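You operate a simulated robot arm through the tools that you are given. There is no shell and no other tool.

You run a simulated two-armed robot. Do the job below in one go: nothing can be reset, and whatever is moved stays where it is left.

## Task
Shut the welder down: nozzle out, heater off, wheel lever up, and welder switch off once it shows COOL.

It is judged by the outcome, as a careful person would: the job done as asked, and still so three seconds after it is handed in. It fails if anything else is knocked over, pushed out of place, dropped, spilled or broken.

## Robot
Two 6-joint arms with two-finger parallel grippers on one trunk that stands fixed in place. Base frame: the origin is at the foot of the trunk, x ahead of it, y to its left, z up. Lengths are in mm, angles in rad, forces in N, time in s.
The left shoulder is at [50, 170, 1335], the right one opposite. Each reaches about 1092 mm from its shoulder. Payload 1.57 kg a hand.
The tool frame of a hand sits at the grasp point between the pads (the TCP): z along the fingers, y along the line on which they close. The tips reach 30 mm beyond it. The gripper opens to 80 mm. The fingers are 17 mm wide and 12 mm thick; the gripper's body (40 by 82 mm) begins 80 mm behind the TCP.
Orientation is that of the tool frame in the base frame, as a unit quaternion [w, x, y, z]. With the fingers straight down and closing along the base's y, the tool's x points along the base's -x, its y along +y and its z along -z.

## Interface
- The arms move only by the tool move_arm. It takes "left_rows", "right_rows" or both (then of equal length, played together; a hand with none holds still); each is a list of rows, each a list of 6 numbers: the shift along the base's x, y, z in mm, then the turn, a rotation vector about the base's x, y, z in rad. In form: [[x, y, z, rx, ry, rz], ...]. A call has 1 to 20 rows; each row shifts and turns the commanded pose from where the row before left it. "left_jaw" and "right_jaw" are, for a hand that has rows, the closure, from 0 (fully open) to 1 (shut), set as the call begins (left out, the last holds). Rows are played at 5 a second. More than 50 mm and 0.15 rad between two rows, or a gripper value outside its range, and nothing of the call is played. Where a pose cannot be reached the arm comes as near as it can. A force on the tool above 40 N (or 10 N above the force at the start of the call, whichever is more), or a blocked arm, ends the call early, and 0.2 s more pass. The fingers move at their own pace (about 45 mm/s each) and stop on an object; they squeeze with about 37 N. The grip force told is the motor's: it shows also when the fingers shut on nothing. Time passes only in rows, and 0.2 s behind the last, so rows that do not move let the fingers close. The reply holds the time, the measured pose of the TCP, the force on the tool along the base axes, the opening and the grip force, in the units named above and with some noise, with the torque about the TCP (base axes, N m) and any sound that the robot's microphone picked up, and new pictures: "show" is both (left out), scene, wrist or none (wrist: the cameras of the hands that moved).
- Cameras (640 x 400 px; columns grow to the right, rows downward): "scene" is now at [37.4, 17.6, 1901.6]; the picture's right is [0.21, -0.98, 0.00], its down [-0.73, -0.16, -0.67] and it looks along [0.65, 0.14, -0.75] (base axes); focal length 313 px, centre (320, 200). "left" rides on the left gripper at [72, 7, -122] in its tool frame; the picture's right is [-0.09, 1.00, 0.00], its down [-0.84, -0.08, -0.54] and it looks along [-0.54, -0.05, 0.84] (tool axes); focal length 238 px, centre (320, 200). "right" rides on the right gripper at [72, -7, -122] in its tool frame; the picture's right is [0.09, 1.00, 0.00], its down [-0.84, 0.08, -0.54] and it looks along [-0.54, 0.05, 0.84] (tool axes); focal length 238 px, centre (320, 200). There is no depth. A picture from a camera that has moved, and an enlarged one, comes with that camera's place and axes in the base frame and with its lens.
- raise_lower(by): slides the trunk up (or, below 0, down) by that many mm; the arms and the scene camera ride with it, the base frame stays. It gives what a move gives, with no picture.
- turn_head(pan, tilt): turns the head with the scene camera to pan (to the left, within 1.501 rad either way) and tilt (down, from -0.506 to 1.204), counted from straight ahead of the robot. It gives what a move gives, and a new picture of the scene camera.
- enlarge(camera, box): a new picture of the part [left, top, right, bottom] of that camera's present view, enlarged. It takes no simulated time.
- hand_in(): hands the job in; it is judged then, once.

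Nothing tells you positions but the pictures and the camera data. Unless the task says otherwise, let go and move clear before handing in.

The tools are called as a command line: name --argument value ..., lists and objects as JSON in quotes. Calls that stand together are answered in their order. move_arm: Moves the arms, as the interface text tells. Its arguments: {"type":"object","properties":{"left_rows":{"type":"array"},"left_jaw":{"type":"number"},"right_rows":{"type":"array"},"right_jaw":{"type":"number"},"show":{"type":"string","enum":["both","scene","wrist","none"]}},"required":[]} The other tools are called the same way: raise_lower (by) slides the trunk up or down; turn_head (pan, tilt) turns the head that bears the scene camera; enlarge (camera, box) takes an enlarged picture of a part of a camera's view; hand_in () hands the job in.

At the start:

```text
time: 0.0
left_eef_pos: [447.5, 402.5, 1224.1]
left_orientation: [0.001, -0.001, 1.0, 0.001]
left_contact_force: [-1.0, 0.1, -0.2]
left_ft_torque: [-0.05, -0.04, 0.04]
left_opening: 80.0
left_gripper_force: 0.1
right_eef_pos: [658.5, -80.2, 1224.3]
right_orientation: [0.0, 0.0, 1.0, 0.0]
right_contact_force: [0.0, 0.1, -0.9]
right_ft_torque: [0.03, -0.01, 0.0]
right_opening: 80.3
right_gripper_force: 0.0
trunk travel left (down, up): [-950.0, 20.0]
head pan, tilt: [0.216, 0.841]
```

scene: 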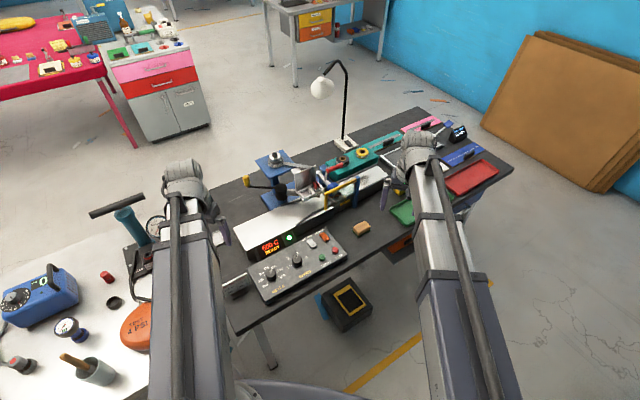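
right: 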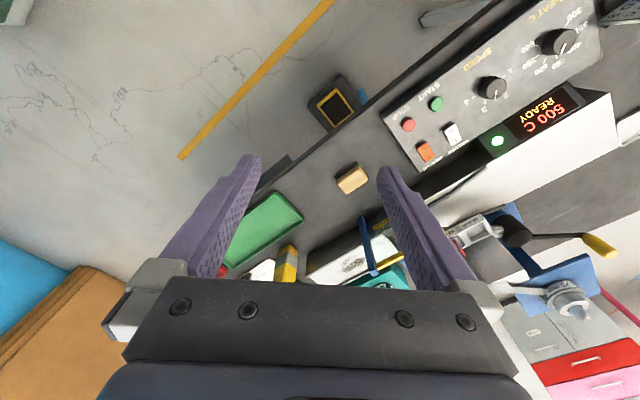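
left: 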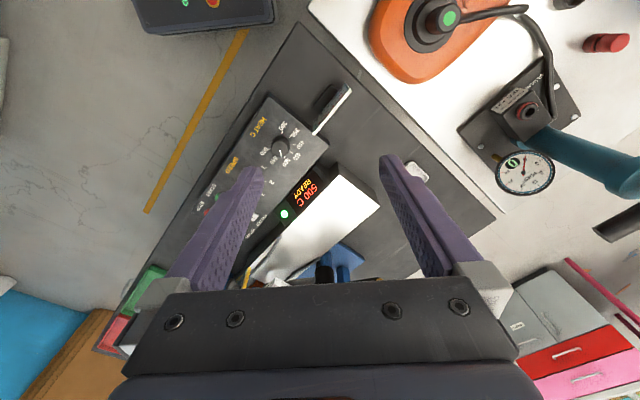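

I see a welder bench ahead: a control box with dials and switches, a display reading "500 C READY", and a welding head with levers. I'll enlarge the views before moving anything.

enlarge --camera "scene" --box '[220, 130, 420, 310]'

enlarge --camera "right" --box '[370, 0, 640, 200]'

enlarge --camera "right" --box '[340, 120, 640, 340]'

enlarge --camera "left" --box '[180, 80, 400, 300]'

enlarge --camera "scene" --box '[240, 140, 340, 220]'

```text
2.22 times, centred on (320, 220) of scene
camera zoom: at [37.4, 17.6, 1901.6], right [0.21, -0.98, 0.0], down [-0.73, -0.16, -0.67], along [0.65, 0.14, -0.75], focal length 695 px, centre (320, 156)
```

zoom: 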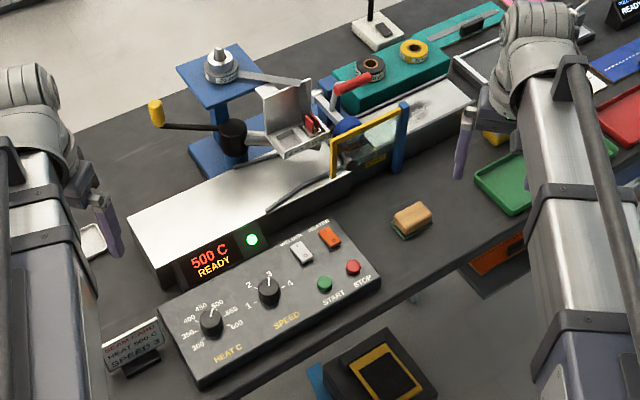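

```text
2.00 times, centred on (505, 100) of right
camera zoom: at [588.2, -87.1, 1346.6], right [-0.09, 1.0, 0.0], down [0.84, 0.08, 0.54], along [0.54, 0.05, -0.84], focal length 477 px, centre (-50, 400)
```

zoom: 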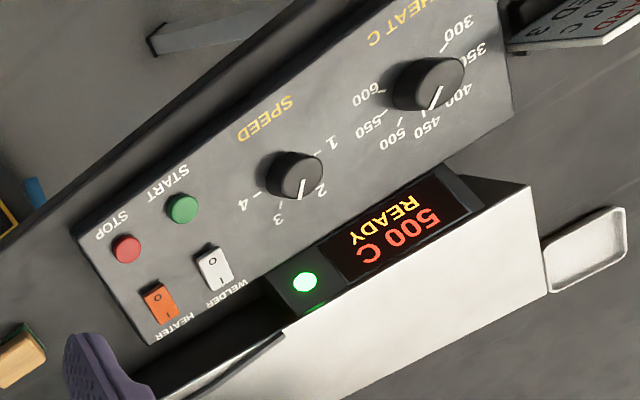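

```text
1.82 times, centred on (490, 230) of right
camera zoom: at [588.2, -87.1, 1346.6], right [-0.09, 1.0, 0.0], down [0.84, 0.08, 0.54], along [0.54, 0.05, -0.84], focal length 433 px, centre (11, 146)
```

zoom: 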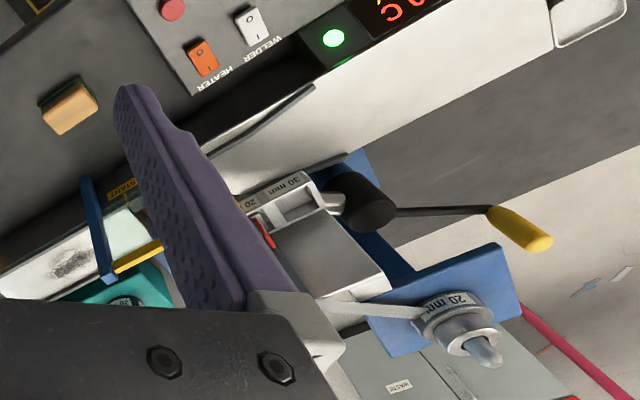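

```text
1.82 times, centred on (290, 190) of left
camera zoom: at [375.0, 409.4, 1345.2], right [0.09, 1.0, 0.0], down [0.84, -0.08, 0.54], along [0.54, -0.05, -0.84], focal length 433 px, centre (374, 218)
```

zoom: 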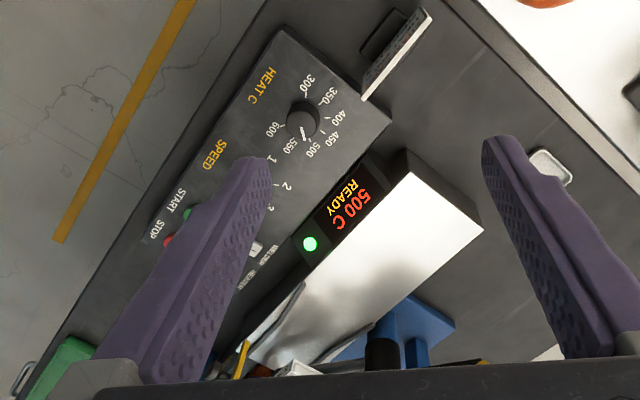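

```text
5.00 times, centred on (290, 180) of scene
camera zoom: at [37.4, 17.6, 1901.6], right [0.21, -0.98, 0.0], down [-0.73, -0.16, -0.67], along [0.65, 0.14, -0.75], focal length 1563 px, centre (470, 300)
```

zoom: 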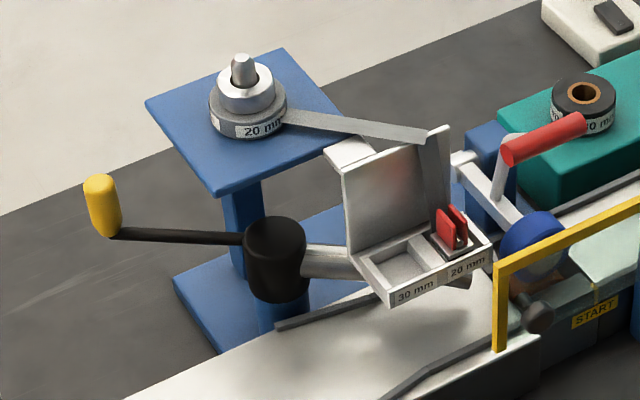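

The heater rocker is at about (758,159,857) and the welder rocker at (716,201,857). Both are off when pressed on the "O" side, which faces the operator. The yellow nozzle handle is near (876,515,987), and the red wheel lever is near (1040,170,980). I'll move the left hand above the welder to see how the nozzle and lever work.

move_arm --left_rows '[[38, -25, 0, 0, 0, 0], [38, -25, 0, 0, 0, 0], [38, -25, 0, 0, 0, 0], [38, -25, 0, 0, 0, 0]]'

```text
time: 1.0
left_eef_pos: [603.1, 303.9, 1224.6]
left_orientation: [0.0, -0.001, 1.0, 0.002]
left_contact_force: [0.2, -0.6, 0.0]
left_ft_torque: [0.01, 0.01, -0.03]
left_opening: 80.0
left_gripper_force: 0.0
right_eef_pos: [659.9, -81.1, 1224.0]
right_orientation: [0.0, -0.001, 1.0, 0.0]
right_contact_force: [0.0, 0.5, -0.9]
right_ft_torque: [-0.01, 0.02, 0.04]
right_opening: 79.6
right_gripper_force: 0.1
trunk travel left (down, up): [-950.0, 20.0]
head pan, tilt: [0.216, 0.841]
camera scene: at [38.5, 16.9, 1901.6], right [0.21, -0.98, 0.0], down [-0.73, -0.16, -0.67], along [0.65, 0.14, -0.75], focal length 313 px, centre (320, 200)
camera left: at [530.1, 309.6, 1344.9], right [0.09, 1.0, 0.0], down [0.84, -0.08, 0.54], along [0.54, -0.05, -0.84], focal length 238 px, centre (320, 200)
```

scene: 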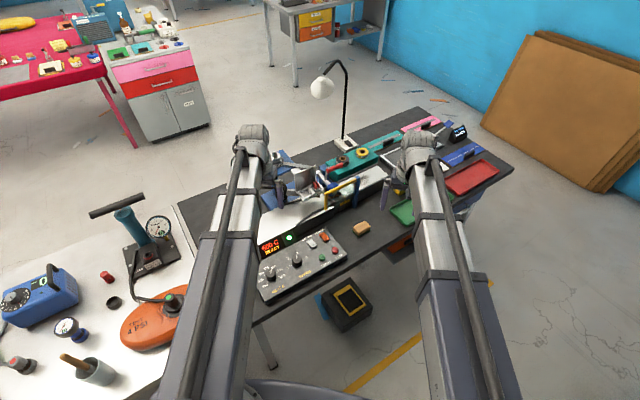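
left: 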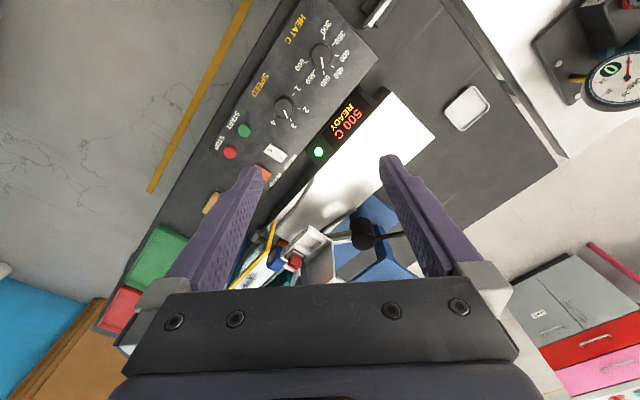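

enlarge --camera "left" --box '[220, 190, 440, 300]'

enlarge --camera "scene" --box '[240, 130, 360, 220]'

```text
2.91 times, centred on (330, 245) of left
camera zoom: at [530.1, 309.6, 1344.9], right [0.09, 1.0, 0.0], down [0.84, -0.08, 0.54], along [0.54, -0.05, -0.84], focal length 693 px, centre (291, 69)
```

zoom: 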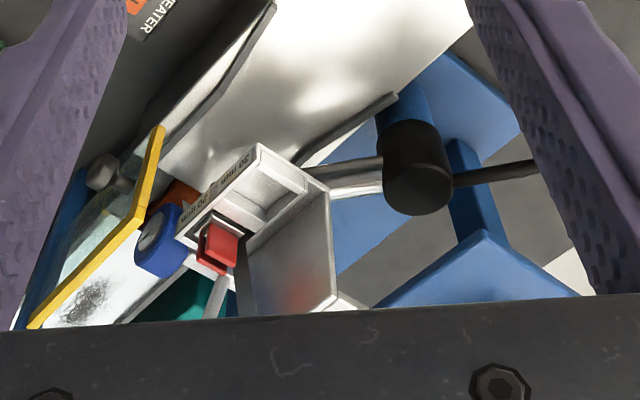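

```text
4.44 times, centred on (300, 175) of scene
camera zoom: at [38.5, 16.9, 1901.6], right [0.21, -0.98, 0.0], down [-0.73, -0.16, -0.67], along [0.65, 0.14, -0.75], focal length 1390 px, centre (409, 311)
```

zoom: 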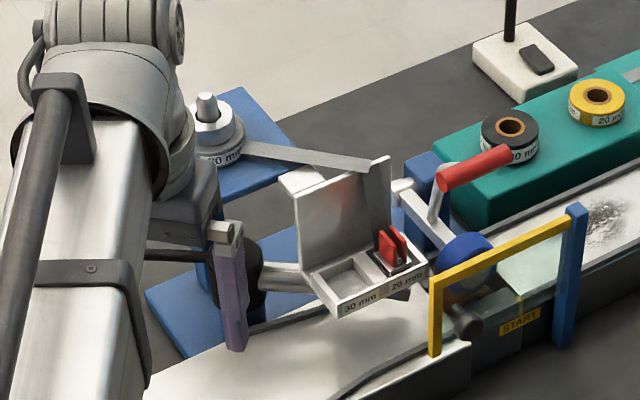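

The nozzle tube runs from the black post, opposite the yellow handle, to a hot tip beside the blue wheel under the tape guide. I'll raise both hands and lower the trunk by the same amount, which brings the head camera closer and gives the arms more reach.

move_arm --left_rows '[[-25, 15, 50, 0, 0, 0], [-25, 15, 50, 0, 0, 0], [-25, 15, 50, 0, 0, 0], [-25, 15, 50, 0, 0, 0]]' --right_rows '[[-25, -15, 50, 0, 0, 0], [-25, -15, 50, 0, 0, 0], [-25, -15, 50, 0, 0, 0], [-25, -15, 50, 0, 0, 0]]' --show "none"

raise_lower --by -250

turn_head --pan 0.25 --tilt 0.65

```text
refused: row 1 steps farther than a row can; nothing moved
```

```text
time: 3.6
left_eef_pos: [602.2, 304.4, 975.2]
left_orientation: [0.0, -0.001, 1.0, 0.002]
left_contact_force: [0.3, -0.7, -0.6]
left_ft_torque: [0.01, -0.02, 0.01]
left_opening: 79.9
left_gripper_force: 0.1
right_eef_pos: [660.0, -80.7, 974.1]
right_orientation: [0.0, 0.001, 1.0, 0.001]
right_contact_force: [1.7, -0.7, 0.2]
right_ft_torque: [0.0, -0.01, 0.01]
right_opening: 79.9
right_gripper_force: 0.0
trunk travel left (down, up): [-700.0, 270.0]
head pan, tilt: [0.216, 0.841]
```

```text
time: 4.3
left_eef_pos: [601.7, 303.9, 974.1]
left_orientation: [0.001, -0.002, 1.0, 0.002]
left_contact_force: [0.7, -1.2, 0.7]
left_ft_torque: [0.0, 0.02, -0.01]
left_opening: 80.3
left_gripper_force: 0.1
right_eef_pos: [659.0, -80.3, 974.4]
right_orientation: [0.001, 0.0, 1.0, 0.0]
right_contact_force: [0.6, 0.1, 0.9]
right_ft_torque: [0.01, 0.01, -0.01]
right_opening: 80.2
right_gripper_force: 0.0
trunk travel left (down, up): [-700.0, 270.0]
head pan, tilt: [0.25, 0.649]
camera scene: at [44.7, 22.2, 1667.5], right [0.25, -0.97, 0.0], down [-0.59, -0.15, -0.8], along [0.77, 0.2, -0.61], focal length 313 px, centre (320, 200)
```

scene: 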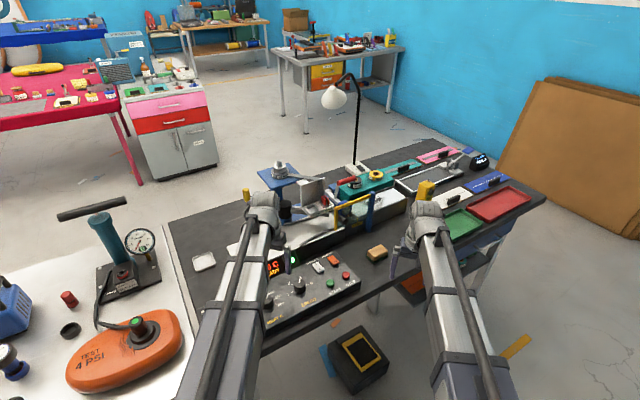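

The arm rows were refused for being too long, but the trunk still went down with no contact. Next I'll look through both cameras from this height.

move_arm --left_rows '[[0, 0, 20, 0, 0, 0]]' --right_rows '[[0, 0, 20, 0, 0, 0]]' --show "wrist"

enlarge --camera "scene" --box '[230, 140, 430, 265]'

enlarge --camera "scene" --box '[250, 155, 390, 243]'

```text
time: 4.7
left_eef_pos: [601.6, 304.1, 975.4]
left_orientation: [0.001, -0.001, 1.0, 0.002]
left_contact_force: [-0.6, -0.2, 0.7]
left_ft_torque: [0.0, -0.01, -0.01]
left_opening: 80.0
left_gripper_force: 0.0
left hand out of reach, approached as far as the arm can: row 1
right_eef_pos: [659.7, -80.4, 974.7]
right_orientation: [0.0, 0.0, 1.0, 0.0]
right_contact_force: [0.3, 0.1, 0.6]
right_ft_torque: [0.02, 0.0, 0.01]
right_opening: 80.2
right_gripper_force: 0.3
right hand out of reach, approached as far as the arm can: row 1
trunk travel left (down, up): [-700.0, 270.0]
head pan, tilt: [0.25, 0.649]
camera right: at [588.2, -87.1, 1096.6], right [-0.09, 1.0, 0.0], down [0.84, 0.08, 0.54], along [0.54, 0.05, -0.84], focal length 238 px, centre (320, 200)
camera left: at [528.7, 310.2, 1095.2], right [0.09, 1.0, 0.0], down [0.84, -0.08, 0.54], along [0.54, -0.05, -0.84], focal length 238 px, centre (320, 200)
```

right: 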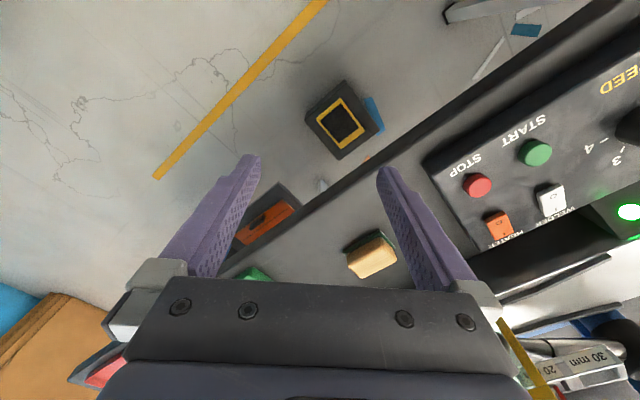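
left: 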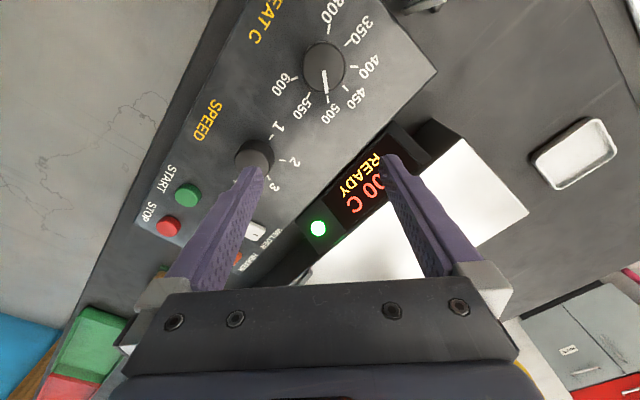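

```text
3.20 times, centred on (330, 202) of scene
camera zoom: at [44.7, 22.2, 1667.5], right [0.25, -0.97, 0.0], down [-0.59, -0.15, -0.8], along [0.77, 0.2, -0.6], focal length 1000 px, centre (288, 192)
```

zoom: 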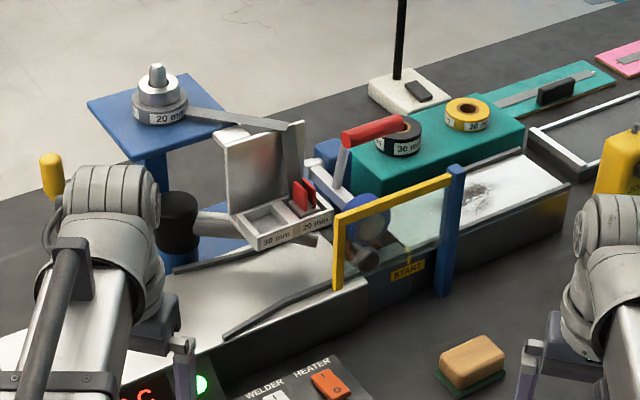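

```text
4.55 times, centred on (320, 199) of scene
camera zoom: at [44.7, 22.2, 1667.5], right [0.25, -0.97, 0.0], down [-0.59, -0.15, -0.8], along [0.77, 0.2, -0.6], focal length 1421 px, centre (320, 204)
```

zoom: 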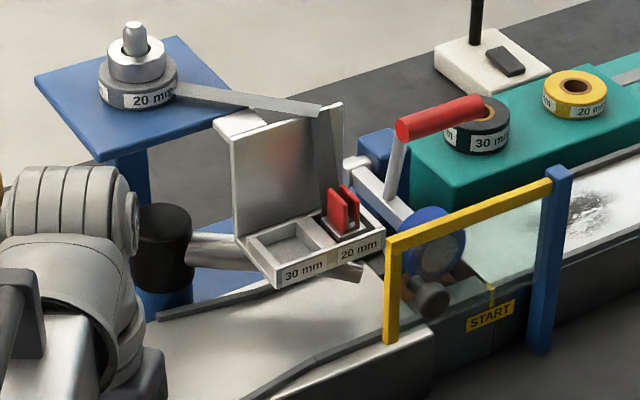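

The red handle bar runs from about (962,188,1035) to (1011,138,1034). The yellow guard bar in front of it tops out near z=1000. Next I'll tilt the left hand forward so its camera faces the yellow handle and nozzle, before I touch anything.

move_arm --left_rows '[[0, 20, 0, 0, -0.15, 0], [0, 20, 10, 0, -0.15, 0], [0, 20, 10, 0, -0.15, 0], [0, 20, 10, 0, -0.15, 0], [0, 20, 10, 0, -0.15, 0]]' --left_jaw 1

```text
time: 5.9
left_eef_pos: [600.9, 405.0, 1034.9]
left_orientation: [0.367, -0.001, 0.93, 0.001]
left_contact_force: [0.6, 0.7, -0.2]
left_ft_torque: [0.0, 0.03, -0.03]
left_opening: 0.0
left_gripper_force: 14.7
left hand out of reach, approached as far as the arm can: row 4, 5
right_eef_pos: [658.9, -80.9, 975.2]
right_orientation: [0.0, 0.0, 1.0, 0.0]
right_contact_force: [0.2, 0.3, 0.3]
right_ft_torque: [-0.02, -0.02, -0.02]
right_opening: 80.1
right_gripper_force: 0.1
trunk travel left (down, up): [-700.0, 270.0]
head pan, tilt: [0.25, 0.649]
camera scene: at [44.3, 22.4, 1667.5], right [0.25, -0.97, 0.0], down [-0.59, -0.15, -0.8], along [0.77, 0.2, -0.6], focal length 313 px, centre (320, 200)
camera left: at [463.4, 411.3, 1072.6], right [0.06, 1.0, 0.06], down [0.24, -0.08, 0.97], along [0.97, -0.05, -0.24], focal length 238 px, centre (320, 200)
```

scene: 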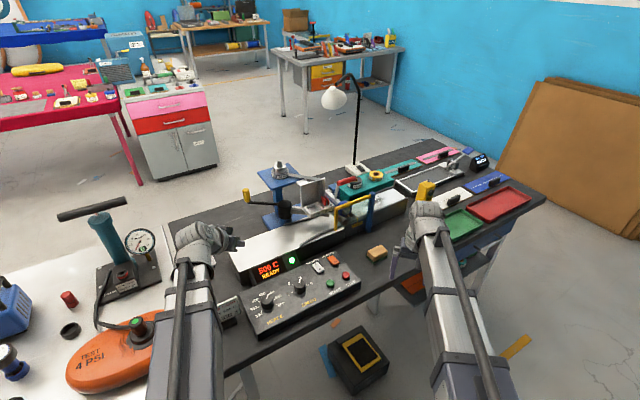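
left: 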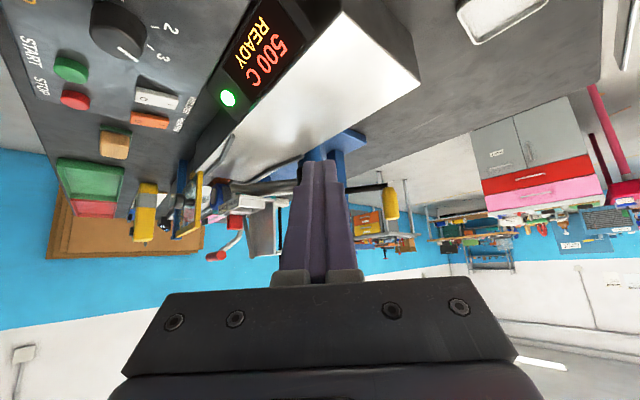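

enlarge --camera "left" --box '[170, 140, 430, 290]'

enlarge --camera "scene" --box '[235, 155, 375, 243]'

```text
2.46 times, centred on (300, 215) of left
camera zoom: at [463.4, 411.3, 1072.6], right [0.06, 1.0, 0.06], down [0.24, -0.08, 0.97], along [0.97, -0.05, -0.24], focal length 587 px, centre (369, 163)
```

zoom: 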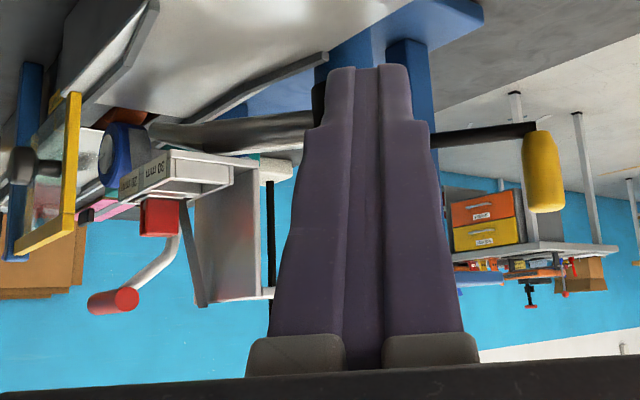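

```text
4.55 times, centred on (305, 199) of scene
camera zoom: at [44.3, 22.4, 1667.5], right [0.25, -0.97, 0.0], down [-0.59, -0.15, -0.8], along [0.77, 0.2, -0.6], focal length 1421 px, centre (388, 204)
```

zoom: 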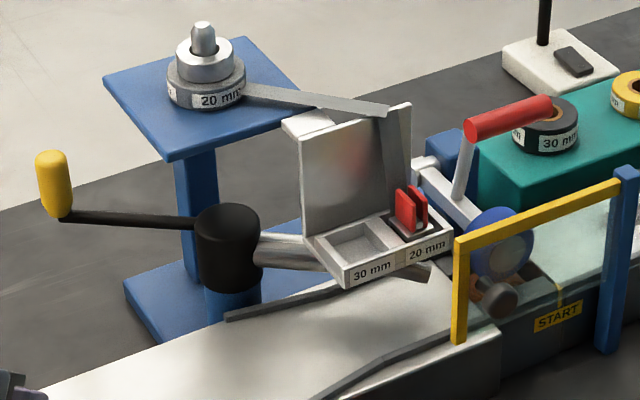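

It's clear now: the black post is a vertical pivot at about (878,369), the nozzle tube runs from it under the tape guide to the wheel, and the yellow handle is about 144 mm out on the far side. Pushing the handle away from me (+x) should swing the nozzle out toward the operator. I'll bring the closed left fingers up to the near side of the handle.

move_arm --left_rows '[[35, 18, -5, 0, 0, 0], [35, 18, -5, 0, 0, 0], [35, 18, -6, 0, 0, 0], [35, 18, -6, 0, 0, 0], [35, 18, -6, 0, 0, 0], [30, 18, -6, 0, 0, 0]]' --left_jaw 1

```text
time: 7.3
left_eef_pos: [808.8, 513.7, 1033.3]
left_orientation: [0.366, -0.002, 0.931, 0.001]
left_contact_force: [0.6, 0.1, 0.0]
left_ft_torque: [-0.01, 0.01, -0.03]
left_opening: 0.0
left_gripper_force: 21.2
left hand out of reach, approached as far as the arm can: row 1, 2, 3, 4, 5, 6
right_eef_pos: [659.8, -79.4, 973.5]
right_orientation: [0.0, 0.0, 1.0, 0.0]
right_contact_force: [0.2, 0.2, -0.5]
right_ft_torque: [-0.02, -0.01, 0.01]
right_opening: 80.1
right_gripper_force: 0.0
trunk travel left (down, up): [-700.0, 270.0]
head pan, tilt: [0.25, 0.649]
camera scene: at [45.2, 22.5, 1667.5], right [0.25, -0.97, 0.0], down [-0.59, -0.15, -0.8], along [0.77, 0.2, -0.6], focal length 313 px, centre (320, 200)
camera left: at [671.1, 520.0, 1072.2], right [0.06, 1.0, 0.06], down [0.24, -0.08, 0.97], along [0.97, -0.05, -0.25], focal length 238 px, centre (320, 200)
```

scene: 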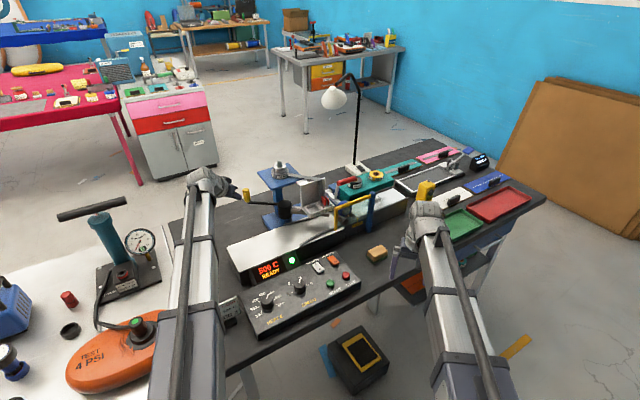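
left: 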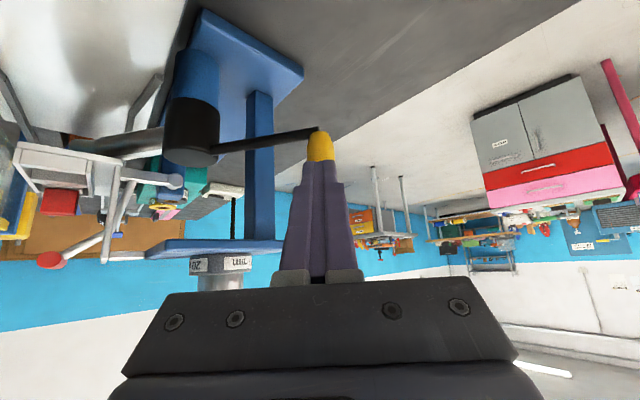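

move_arm --left_rows '[[0, 0, -10, 0, 0, 0], [0, 0, -10, 0, 0, 0]]' --show "none"

```text
time: 7.9
left_eef_pos: [807.6, 513.1, 1032.8]
left_orientation: [0.366, -0.001, 0.93, 0.0]
left_contact_force: [-0.2, -0.1, 0.2]
left_ft_torque: [0.02, 0.01, 0.05]
left_opening: 0.0
left_gripper_force: 20.8
left hand out of reach, approached as far as the arm can: row 1, 2
right_eef_pos: [659.8, -80.3, 975.3]
right_orientation: [0.0, 0.0, 1.0, 0.001]
right_contact_force: [-1.0, 0.0, 0.3]
right_ft_torque: [0.01, 0.0, 0.0]
right_opening: 79.8
right_gripper_force: 0.1
trunk travel left (down, up): [-700.0, 270.0]
head pan, tilt: [0.25, 0.649]
```

The hand won't go lower in this posture, so I'll test whether less tilt frees it.

move_arm --left_rows '[[-10, 0, 20, 0, 0, 0], [-10, 0, 0, 0, 0.15, 0], [0, 0, -10, 0, 0.15, 0], [0, 0, -10, 0, 0, 0]]' --show "wrist"

```text
time: 8.9
left_eef_pos: [788.1, 512.9, 997.6]
left_orientation: [0.223, -0.003, 0.975, 0.002]
left_contact_force: [-0.2, -0.1, -0.2]
left_ft_torque: [-0.01, -0.02, -0.02]
left_opening: 0.2
left_gripper_force: 21.0
left hand out of reach, approached as far as the arm can: row 1, 2, 3, 4
right_eef_pos: [659.9, -80.7, 975.4]
right_orientation: [0.001, 0.0, 1.0, 0.0]
right_contact_force: [0.0, 0.1, 0.3]
right_ft_torque: [0.01, 0.01, 0.0]
right_opening: 79.9
right_gripper_force: 0.1
trunk travel left (down, up): [-700.0, 270.0]
head pan, tilt: [0.25, 0.649]
camera left: at [668.0, 519.2, 1073.8], right [0.08, 1.0, 0.04], down [0.52, -0.08, 0.85], along [0.85, -0.05, -0.52], focal length 238 px, centre (320, 200)
```

left: 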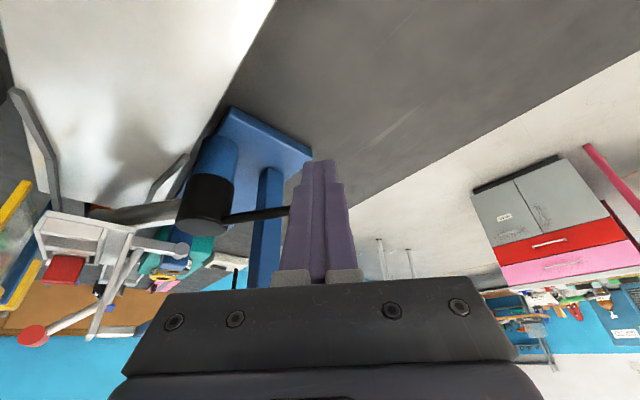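

The wrist stays at a fixed height above the shoulder, like a SCARA arm, so height comes only from the trunk and from hand pitch. The fingertips are now at about z=972, which is the handle's height. I'll push forward gently and follow the handle's arc.

move_arm --left_rows '[[20, 0, 0, 0, 0, 0], [20, 0, 0, 0, 0, 0], [10, 0, 0, 0, 0, 0], [10, 0, 0, 0, 0, 0], [10, 0, 0, 0, 0, 0]]'

```text
time: 10.2
left_eef_pos: [844.6, 513.4, 996.2]
left_orientation: [0.214, -0.002, 0.977, 0.001]
left_contact_force: [-14.3, 0.0, 2.4]
left_ft_torque: [0.06, 0.29, -0.03]
left_opening: 0.0
left_gripper_force: 20.9
right_eef_pos: [659.3, -81.1, 975.2]
right_orientation: [0.0, 0.001, 1.0, 0.0]
right_contact_force: [0.1, -0.5, -1.1]
right_ft_torque: [0.01, 0.02, -0.01]
right_opening: 80.2
right_gripper_force: 0.1
trunk travel left (down, up): [-700.0, 270.0]
head pan, tilt: [0.25, 0.649]
stopped in row 5 (left hand): the force on the tool passed its limit at 45 N (the readings are from after the stop); the commanded pose is now the measured one
camera scene: at [43.2, 21.5, 1667.8], right [0.25, -0.97, 0.0], down [-0.59, -0.15, -0.8], along [0.77, 0.2, -0.6], focal length 313 px, centre (320, 200)
camera left: at [727.3, 519.4, 1075.2], right [0.08, 1.0, 0.04], down [0.53, -0.08, 0.84], along [0.84, -0.05, -0.54], focal length 238 px, centre (320, 200)
```

scene: 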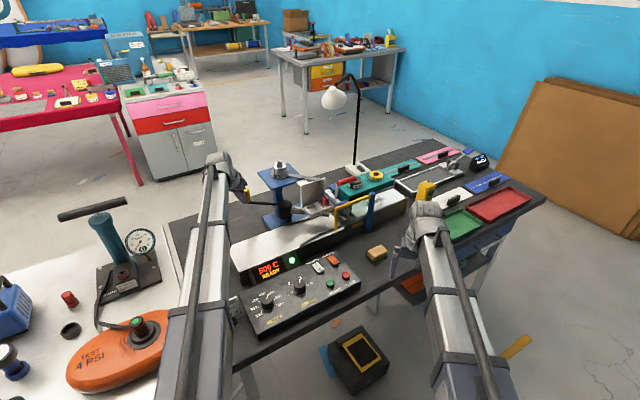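
left: 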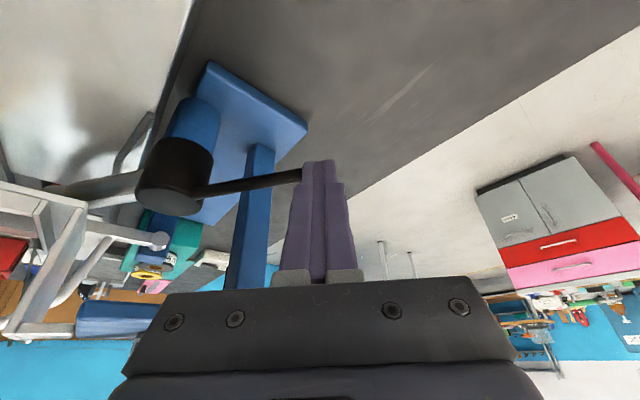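

enlarge --camera "scene" --box '[220, 155, 360, 243]'

enlarge --camera "left" --box '[0, 50, 320, 350]'

```text
4.55 times, centred on (290, 199) of scene
camera zoom: at [43.2, 21.5, 1667.8], right [0.25, -0.97, 0.0], down [-0.59, -0.15, -0.8], along [0.77, 0.2, -0.6], focal length 1421 px, centre (456, 204)
```

zoom: 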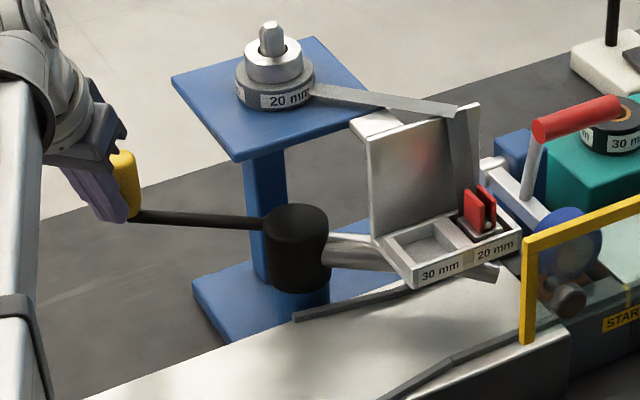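

```text
1.33 times, centred on (160, 200) of left
camera zoom: at [727.3, 519.4, 1075.2], right [0.08, 1.0, 0.04], down [0.53, -0.08, 0.84], along [0.84, -0.05, -0.54], focal length 318 px, centre (533, 200)
```

zoom: 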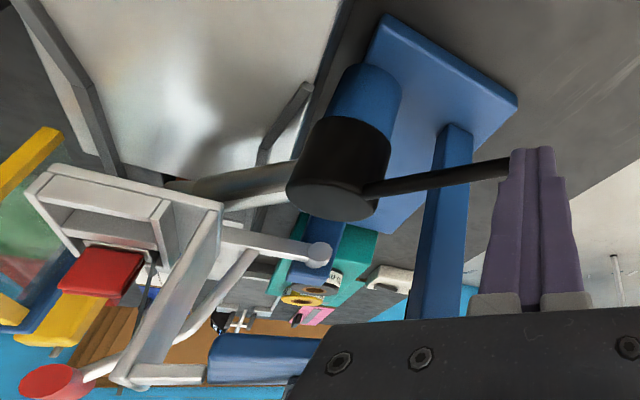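

The handle is against a stop in +x and did not move at all, so the nozzle must swing out the other way, with the handle coming toward me. I'll take the fingers around the outside of the handle to its far side, upright, so I can draw it back.

move_arm --left_rows '[[-20, 0, 0, 0, 0, 0], [0, 30, 0, 0, 0, 0], [0, 30, 0, 0, 0.1, 0], [20, 0, -5, 0, 0.15, 0], [30, 0, -10, 0, 0.15, 0], [30, 0, -5, 0, 0.05, 0]]'

```text
time: 11.6
left_eef_pos: [838.3, 538.2, 974.8]
left_orientation: [-0.008, -0.001, 1.0, 0.0]
left_contact_force: [0.7, 0.1, -0.7]
left_ft_torque: [-0.01, 0.02, 0.04]
left_opening: 0.0
left_gripper_force: 21.4
left hand out of reach, approached as far as the arm can: row 3, 5, 6
right_eef_pos: [660.6, -80.8, 974.3]
right_orientation: [0.0, 0.0, 1.0, 0.001]
right_contact_force: [-0.6, 0.1, -0.7]
right_ft_torque: [0.03, 0.04, -0.02]
right_opening: 80.0
right_gripper_force: 0.0
trunk travel left (down, up): [-700.0, 270.0]
head pan, tilt: [0.25, 0.649]
camera scene: at [45.2, 22.2, 1667.5], right [0.25, -0.97, 0.0], down [-0.59, -0.15, -0.8], along [0.77, 0.2, -0.6], focal length 313 px, centre (320, 200)
camera left: at [766.8, 545.1, 1095.9], right [0.09, 1.0, 0.0], down [0.84, -0.08, 0.53], along [0.53, -0.05, -0.85], focal length 238 px, centre (320, 200)
```

scene: 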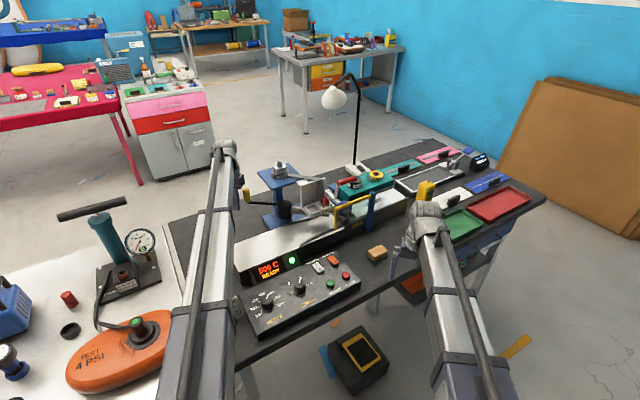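
left: 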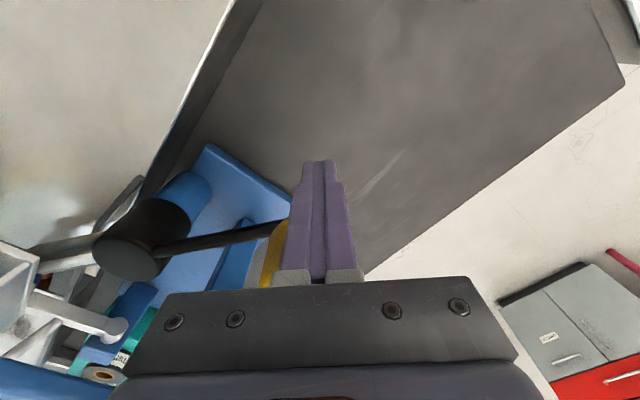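

The left arm hits its horizontal reach limit with the fingers straight down. I'll go over the top instead: raise the trunk, tilt the fingers forward, pass over the handle, and come down behind it.

raise_lower --by 80

move_arm --left_rows '[[-20, -10, 5, 0, -0.15, 0], [10, -10, 8, 0, -0.15, 0], [15, -5, 10, 0, -0.15, 0], [20, 0, 0, 0, 0, 0], [20, 0, 0, 0, 0, 0], [20, 0, 0, 0, 0, 0], [10, 0, 0, 0, 0, 0]]'

```text
time: 12.7
left_eef_pos: [838.3, 538.2, 1053.4]
left_orientation: [-0.007, -0.001, 1.0, 0.001]
left_contact_force: [0.2, -1.2, 0.3]
left_ft_torque: [0.0, 0.0, 0.0]
left_opening: 0.0
left_gripper_force: 21.5
right_eef_pos: [660.2, -80.0, 1054.7]
right_orientation: [0.0, 0.0, 1.0, 0.0]
right_contact_force: [-0.7, -0.6, 0.5]
right_ft_torque: [-0.03, -0.04, 0.01]
right_opening: 80.1
right_gripper_force: 0.0
trunk travel left (down, up): [-780.0, 190.0]
head pan, tilt: [0.25, 0.649]
```

```text
time: 14.3
left_eef_pos: [914.6, 513.5, 1075.1]
left_orientation: [0.217, -0.001, 0.976, 0.001]
left_contact_force: [-0.8, -0.4, -0.7]
left_ft_torque: [-0.01, 0.05, 0.0]
left_opening: 0.0
left_gripper_force: 21.7
left hand out of reach, approached as far as the arm can: row 1
right_eef_pos: [658.8, -79.0, 1054.5]
right_orientation: [0.001, 0.0, 1.0, 0.0]
right_contact_force: [-0.4, -0.1, 0.2]
right_ft_torque: [0.04, 0.01, -0.01]
right_opening: 80.0
right_gripper_force: 0.1
trunk travel left (down, up): [-780.0, 190.0]
head pan, tilt: [0.25, 0.649]
camera scene: at [44.5, 22.2, 1747.5], right [0.25, -0.97, 0.0], down [-0.59, -0.15, -0.8], along [0.77, 0.2, -0.6], focal length 313 px, centre (320, 200)
camera left: at [796.4, 520.2, 1154.1], right [0.08, 1.0, 0.04], down [0.53, -0.08, 0.84], along [0.84, -0.05, -0.53], focal length 238 px, centre (320, 200)
```

scene: 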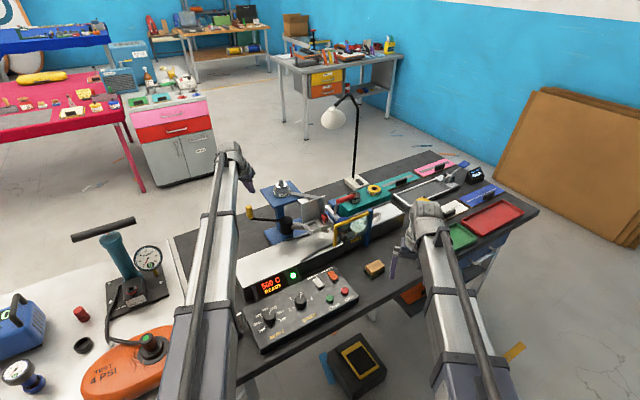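
left: 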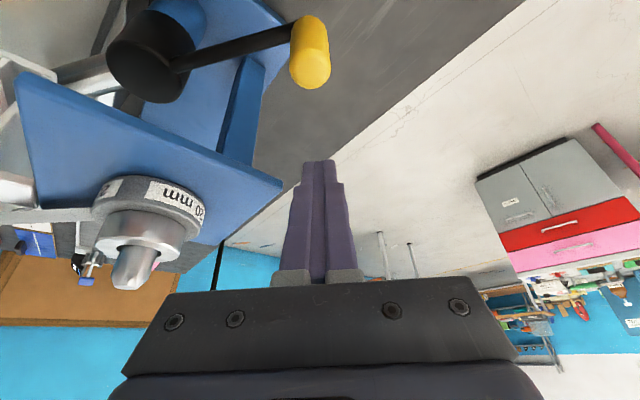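

The fingers are just beyond the handle, whose top centre is near (867,514,1013). The spool platform corner at (933,483,1052) leaves enough room, so I'll lower behind the handle.

raise_lower --by -75

move_arm --left_rows '[[-10, 0, 0, 0, 0, 0], [-10, 0, 0, 0, 0, 0], [-10, -1, 0, 0, 0, 0], [-10, -2, 0, 0, 0, 0]]'

```text
time: 15.4
left_eef_pos: [914.9, 514.3, 1001.5]
left_orientation: [0.216, 0.0, 0.976, 0.0]
left_contact_force: [-0.6, 0.3, 0.3]
left_ft_torque: [0.01, 0.02, 0.0]
left_opening: 0.0
left_gripper_force: 21.1
right_eef_pos: [660.0, -80.3, 980.1]
right_orientation: [0.001, 0.0, 1.0, 0.0]
right_contact_force: [0.4, 0.4, 0.3]
right_ft_torque: [0.03, 0.02, 0.0]
right_opening: 80.1
right_gripper_force: 0.0
trunk travel left (down, up): [-705.0, 265.0]
head pan, tilt: [0.25, 0.649]
```

```text
time: 16.4
left_eef_pos: [873.2, 511.7, 999.7]
left_orientation: [0.217, -0.001, 0.976, 0.001]
left_contact_force: [-0.5, -0.4, -0.4]
left_ft_torque: [0.0, -0.02, 0.06]
left_opening: 0.0
left_gripper_force: 21.5
right_eef_pos: [658.2, -80.1, 979.5]
right_orientation: [0.0, 0.0, 1.0, 0.0]
right_contact_force: [0.3, 0.4, -0.3]
right_ft_torque: [-0.02, 0.0, 0.01]
right_opening: 80.0
right_gripper_force: 0.2
trunk travel left (down, up): [-705.0, 265.0]
head pan, tilt: [0.25, 0.649]
camera scene: at [44.6, 22.1, 1672.5], right [0.25, -0.97, 0.0], down [-0.59, -0.15, -0.8], along [0.77, 0.2, -0.6], focal length 313 px, centre (320, 200)
camera left: at [756.0, 517.2, 1079.1], right [0.08, 1.0, 0.04], down [0.53, -0.08, 0.84], along [0.84, -0.05, -0.53], focal length 238 px, centre (320, 200)
```

scene: 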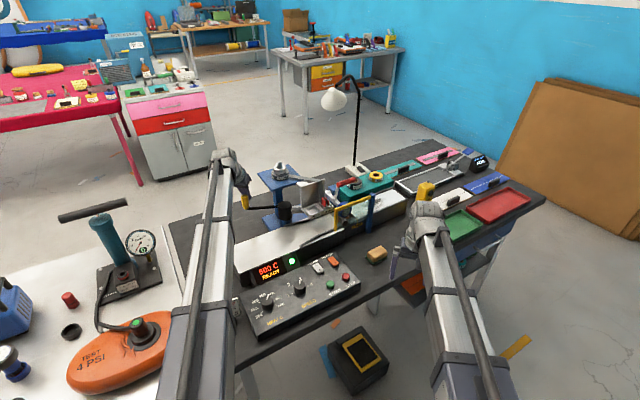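
left: 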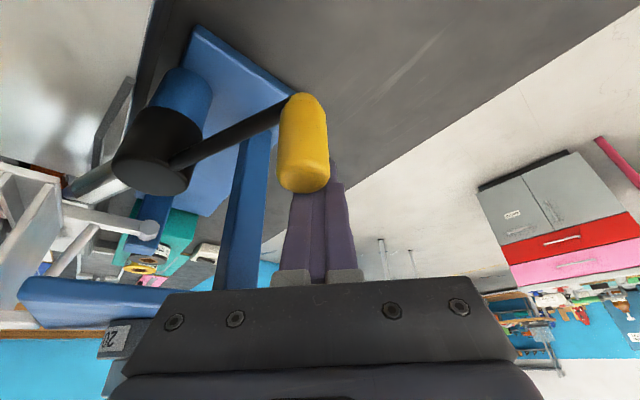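

The handle is coming along with almost no force. I'll check the nozzle and the wheel arm before going further.

enlarge --camera "scene" --box '[230, 155, 370, 243]'

```text
4.55 times, centred on (300, 199) of scene
camera zoom: at [44.6, 22.1, 1672.5], right [0.25, -0.97, 0.0], down [-0.59, -0.15, -0.8], along [0.77, 0.2, -0.6], focal length 1421 px, centre (411, 204)
```

zoom: 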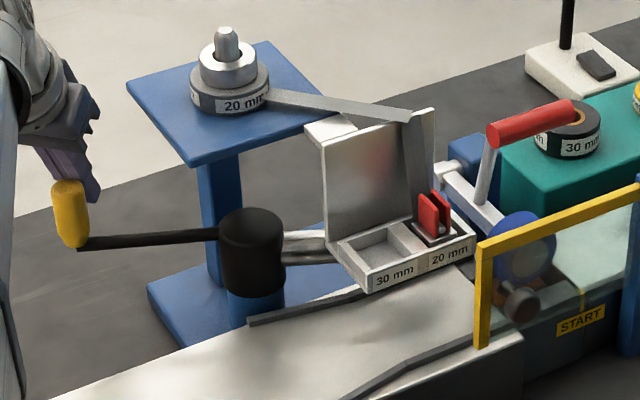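

The nozzle is swinging back out from under the wheel, so this is the right direction. I'll keep drawing the handle along its arc.

move_arm --left_rows '[[-13, 0, 0, 0, 0, 0], [-13, -1, 0, 0, 0, 0], [-13, -2, 0, 0, 0, 0], [-12, -5, 0, 0, 0, 0], [-12, -6, 0, 0, 0, 0], [-12, -6, 0, 0, 0, 0]]'

enlarge --camera "scene" --box '[220, 155, 370, 250]'

```text
time: 17.5
left_eef_pos: [828.2, 506.4, 1001.2]
left_orientation: [0.225, -0.004, 0.974, 0.004]
left_contact_force: [8.9, 4.4, -0.5]
left_ft_torque: [-0.04, 0.09, 0.06]
left_opening: 0.3
left_gripper_force: 21.6
right_eef_pos: [659.5, -80.8, 980.5]
right_orientation: [0.0, 0.0, 1.0, 0.0]
right_contact_force: [0.2, 0.6, 1.1]
right_ft_torque: [0.02, -0.03, 0.0]
right_opening: 80.2
right_gripper_force: 0.2
trunk travel left (down, up): [-705.0, 265.0]
head pan, tilt: [0.25, 0.649]
stopped in row 5 (left hand): the force on the tool passed its limit at 51 N (the readings are from after the stop); the commanded pose is now the measured one
camera scene: at [45.2, 22.8, 1672.4], right [0.25, -0.97, 0.0], down [-0.59, -0.15, -0.8], along [0.77, 0.2, -0.6], focal length 313 px, centre (320, 200)
camera left: at [709.6, 511.6, 1078.2], right [0.07, 1.0, 0.05], down [0.52, -0.08, 0.85], along [0.85, -0.04, -0.52], focal length 238 px, centre (320, 200)
```

scene: 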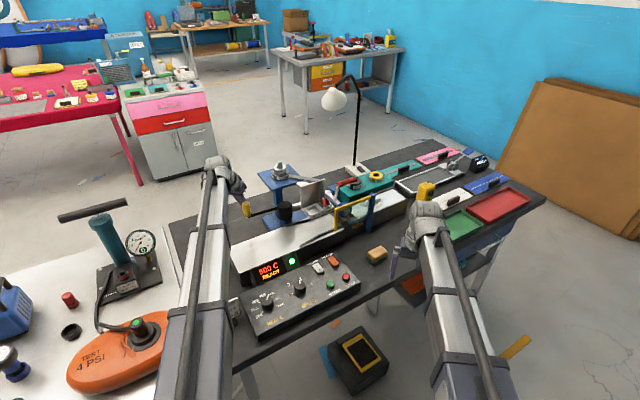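
left: 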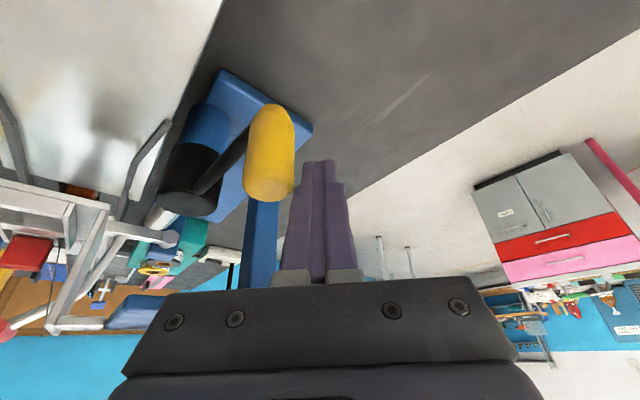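

```text
4.21 times, centred on (295, 202) of scene
camera zoom: at [45.2, 22.8, 1672.4], right [0.25, -0.97, 0.0], down [-0.59, -0.15, -0.8], along [0.77, 0.2, -0.6], focal length 1316 px, centre (425, 190)
```

zoom: 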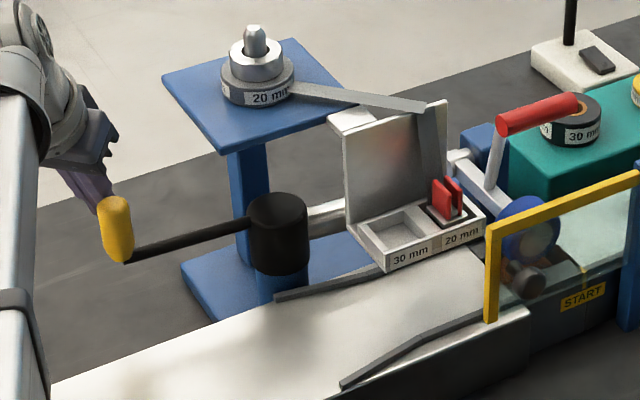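

The handle has swung about 35° and hit firm resistance, and the nozzle is clear behind the wheel. I'll nudge once more along the tangent to confirm it is the end stop.

move_arm --left_rows '[[-5, -3, 0, 0, 0, 0], [-5, -3, 0, 0, 0, 0], [-5, -3, 0, 0, 0, 0]]'

enlarge --camera "scene" --box '[220, 155, 370, 250]'

enlarge --camera "scene" --box '[230, 220, 370, 310]'

```text
time: 18.0
left_eef_pos: [825.4, 507.3, 1002.9]
left_orientation: [0.23, -0.005, 0.973, 0.009]
left_contact_force: [6.9, 9.0, 1.0]
left_ft_torque: [-0.1, 0.11, 0.0]
left_opening: 0.0
left_gripper_force: 21.3
right_eef_pos: [659.6, -80.7, 979.8]
right_orientation: [-0.002, 0.0, 1.0, -0.001]
right_contact_force: [0.3, 0.6, 0.3]
right_ft_torque: [0.06, -0.01, 0.02]
right_opening: 80.1
right_gripper_force: 0.1
trunk travel left (down, up): [-705.0, 265.0]
head pan, tilt: [0.25, 0.649]
stopped in row 2 (left hand): the force on the tool passed its limit at 44 N (the readings are from after the stop); the commanded pose is now the measured one
camera scene: at [44.7, 22.7, 1672.3], right [0.25, -0.97, 0.0], down [-0.59, -0.15, -0.8], along [0.77, 0.2, -0.6], focal length 313 px, centre (320, 200)
camera left: at [705.7, 511.5, 1078.0], right [0.07, 1.0, 0.05], down [0.51, -0.08, 0.86], along [0.86, -0.03, -0.51], focal length 238 px, centre (320, 200)
```

scene: 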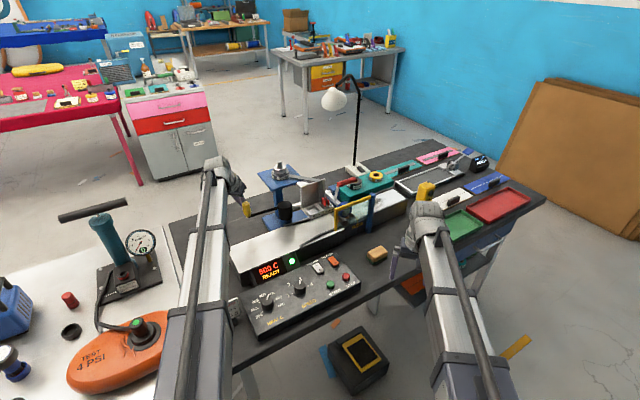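
left: 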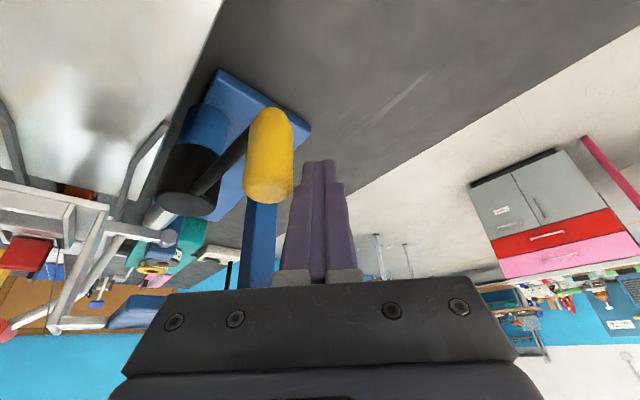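

```text
4.21 times, centred on (295, 202) of scene
camera zoom: at [44.7, 22.7, 1672.3], right [0.25, -0.97, 0.0], down [-0.59, -0.15, -0.8], along [0.77, 0.2, -0.6], focal length 1316 px, centre (425, 190)
```

zoom: 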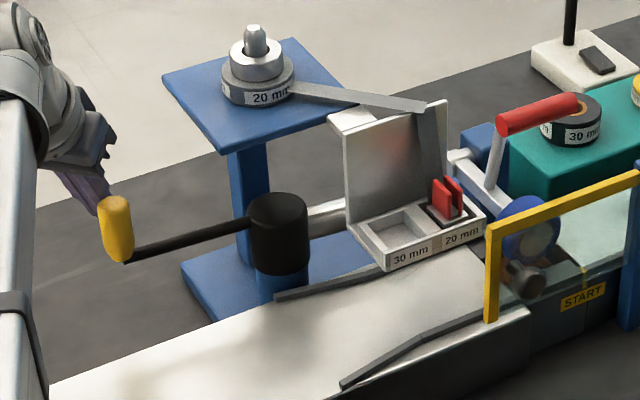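

```text
4.44 times, centred on (300, 265) of scene
camera zoom: at [44.7, 22.7, 1672.3], right [0.25, -0.97, 0.0], down [-0.59, -0.15, -0.8], along [0.77, 0.2, -0.6], focal length 1390 px, centre (409, -89)
```

zoom: 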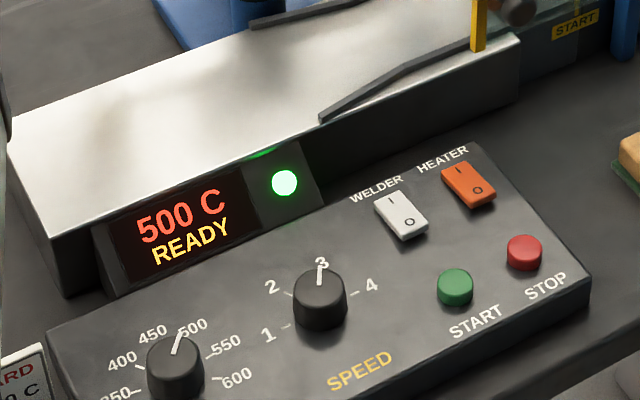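

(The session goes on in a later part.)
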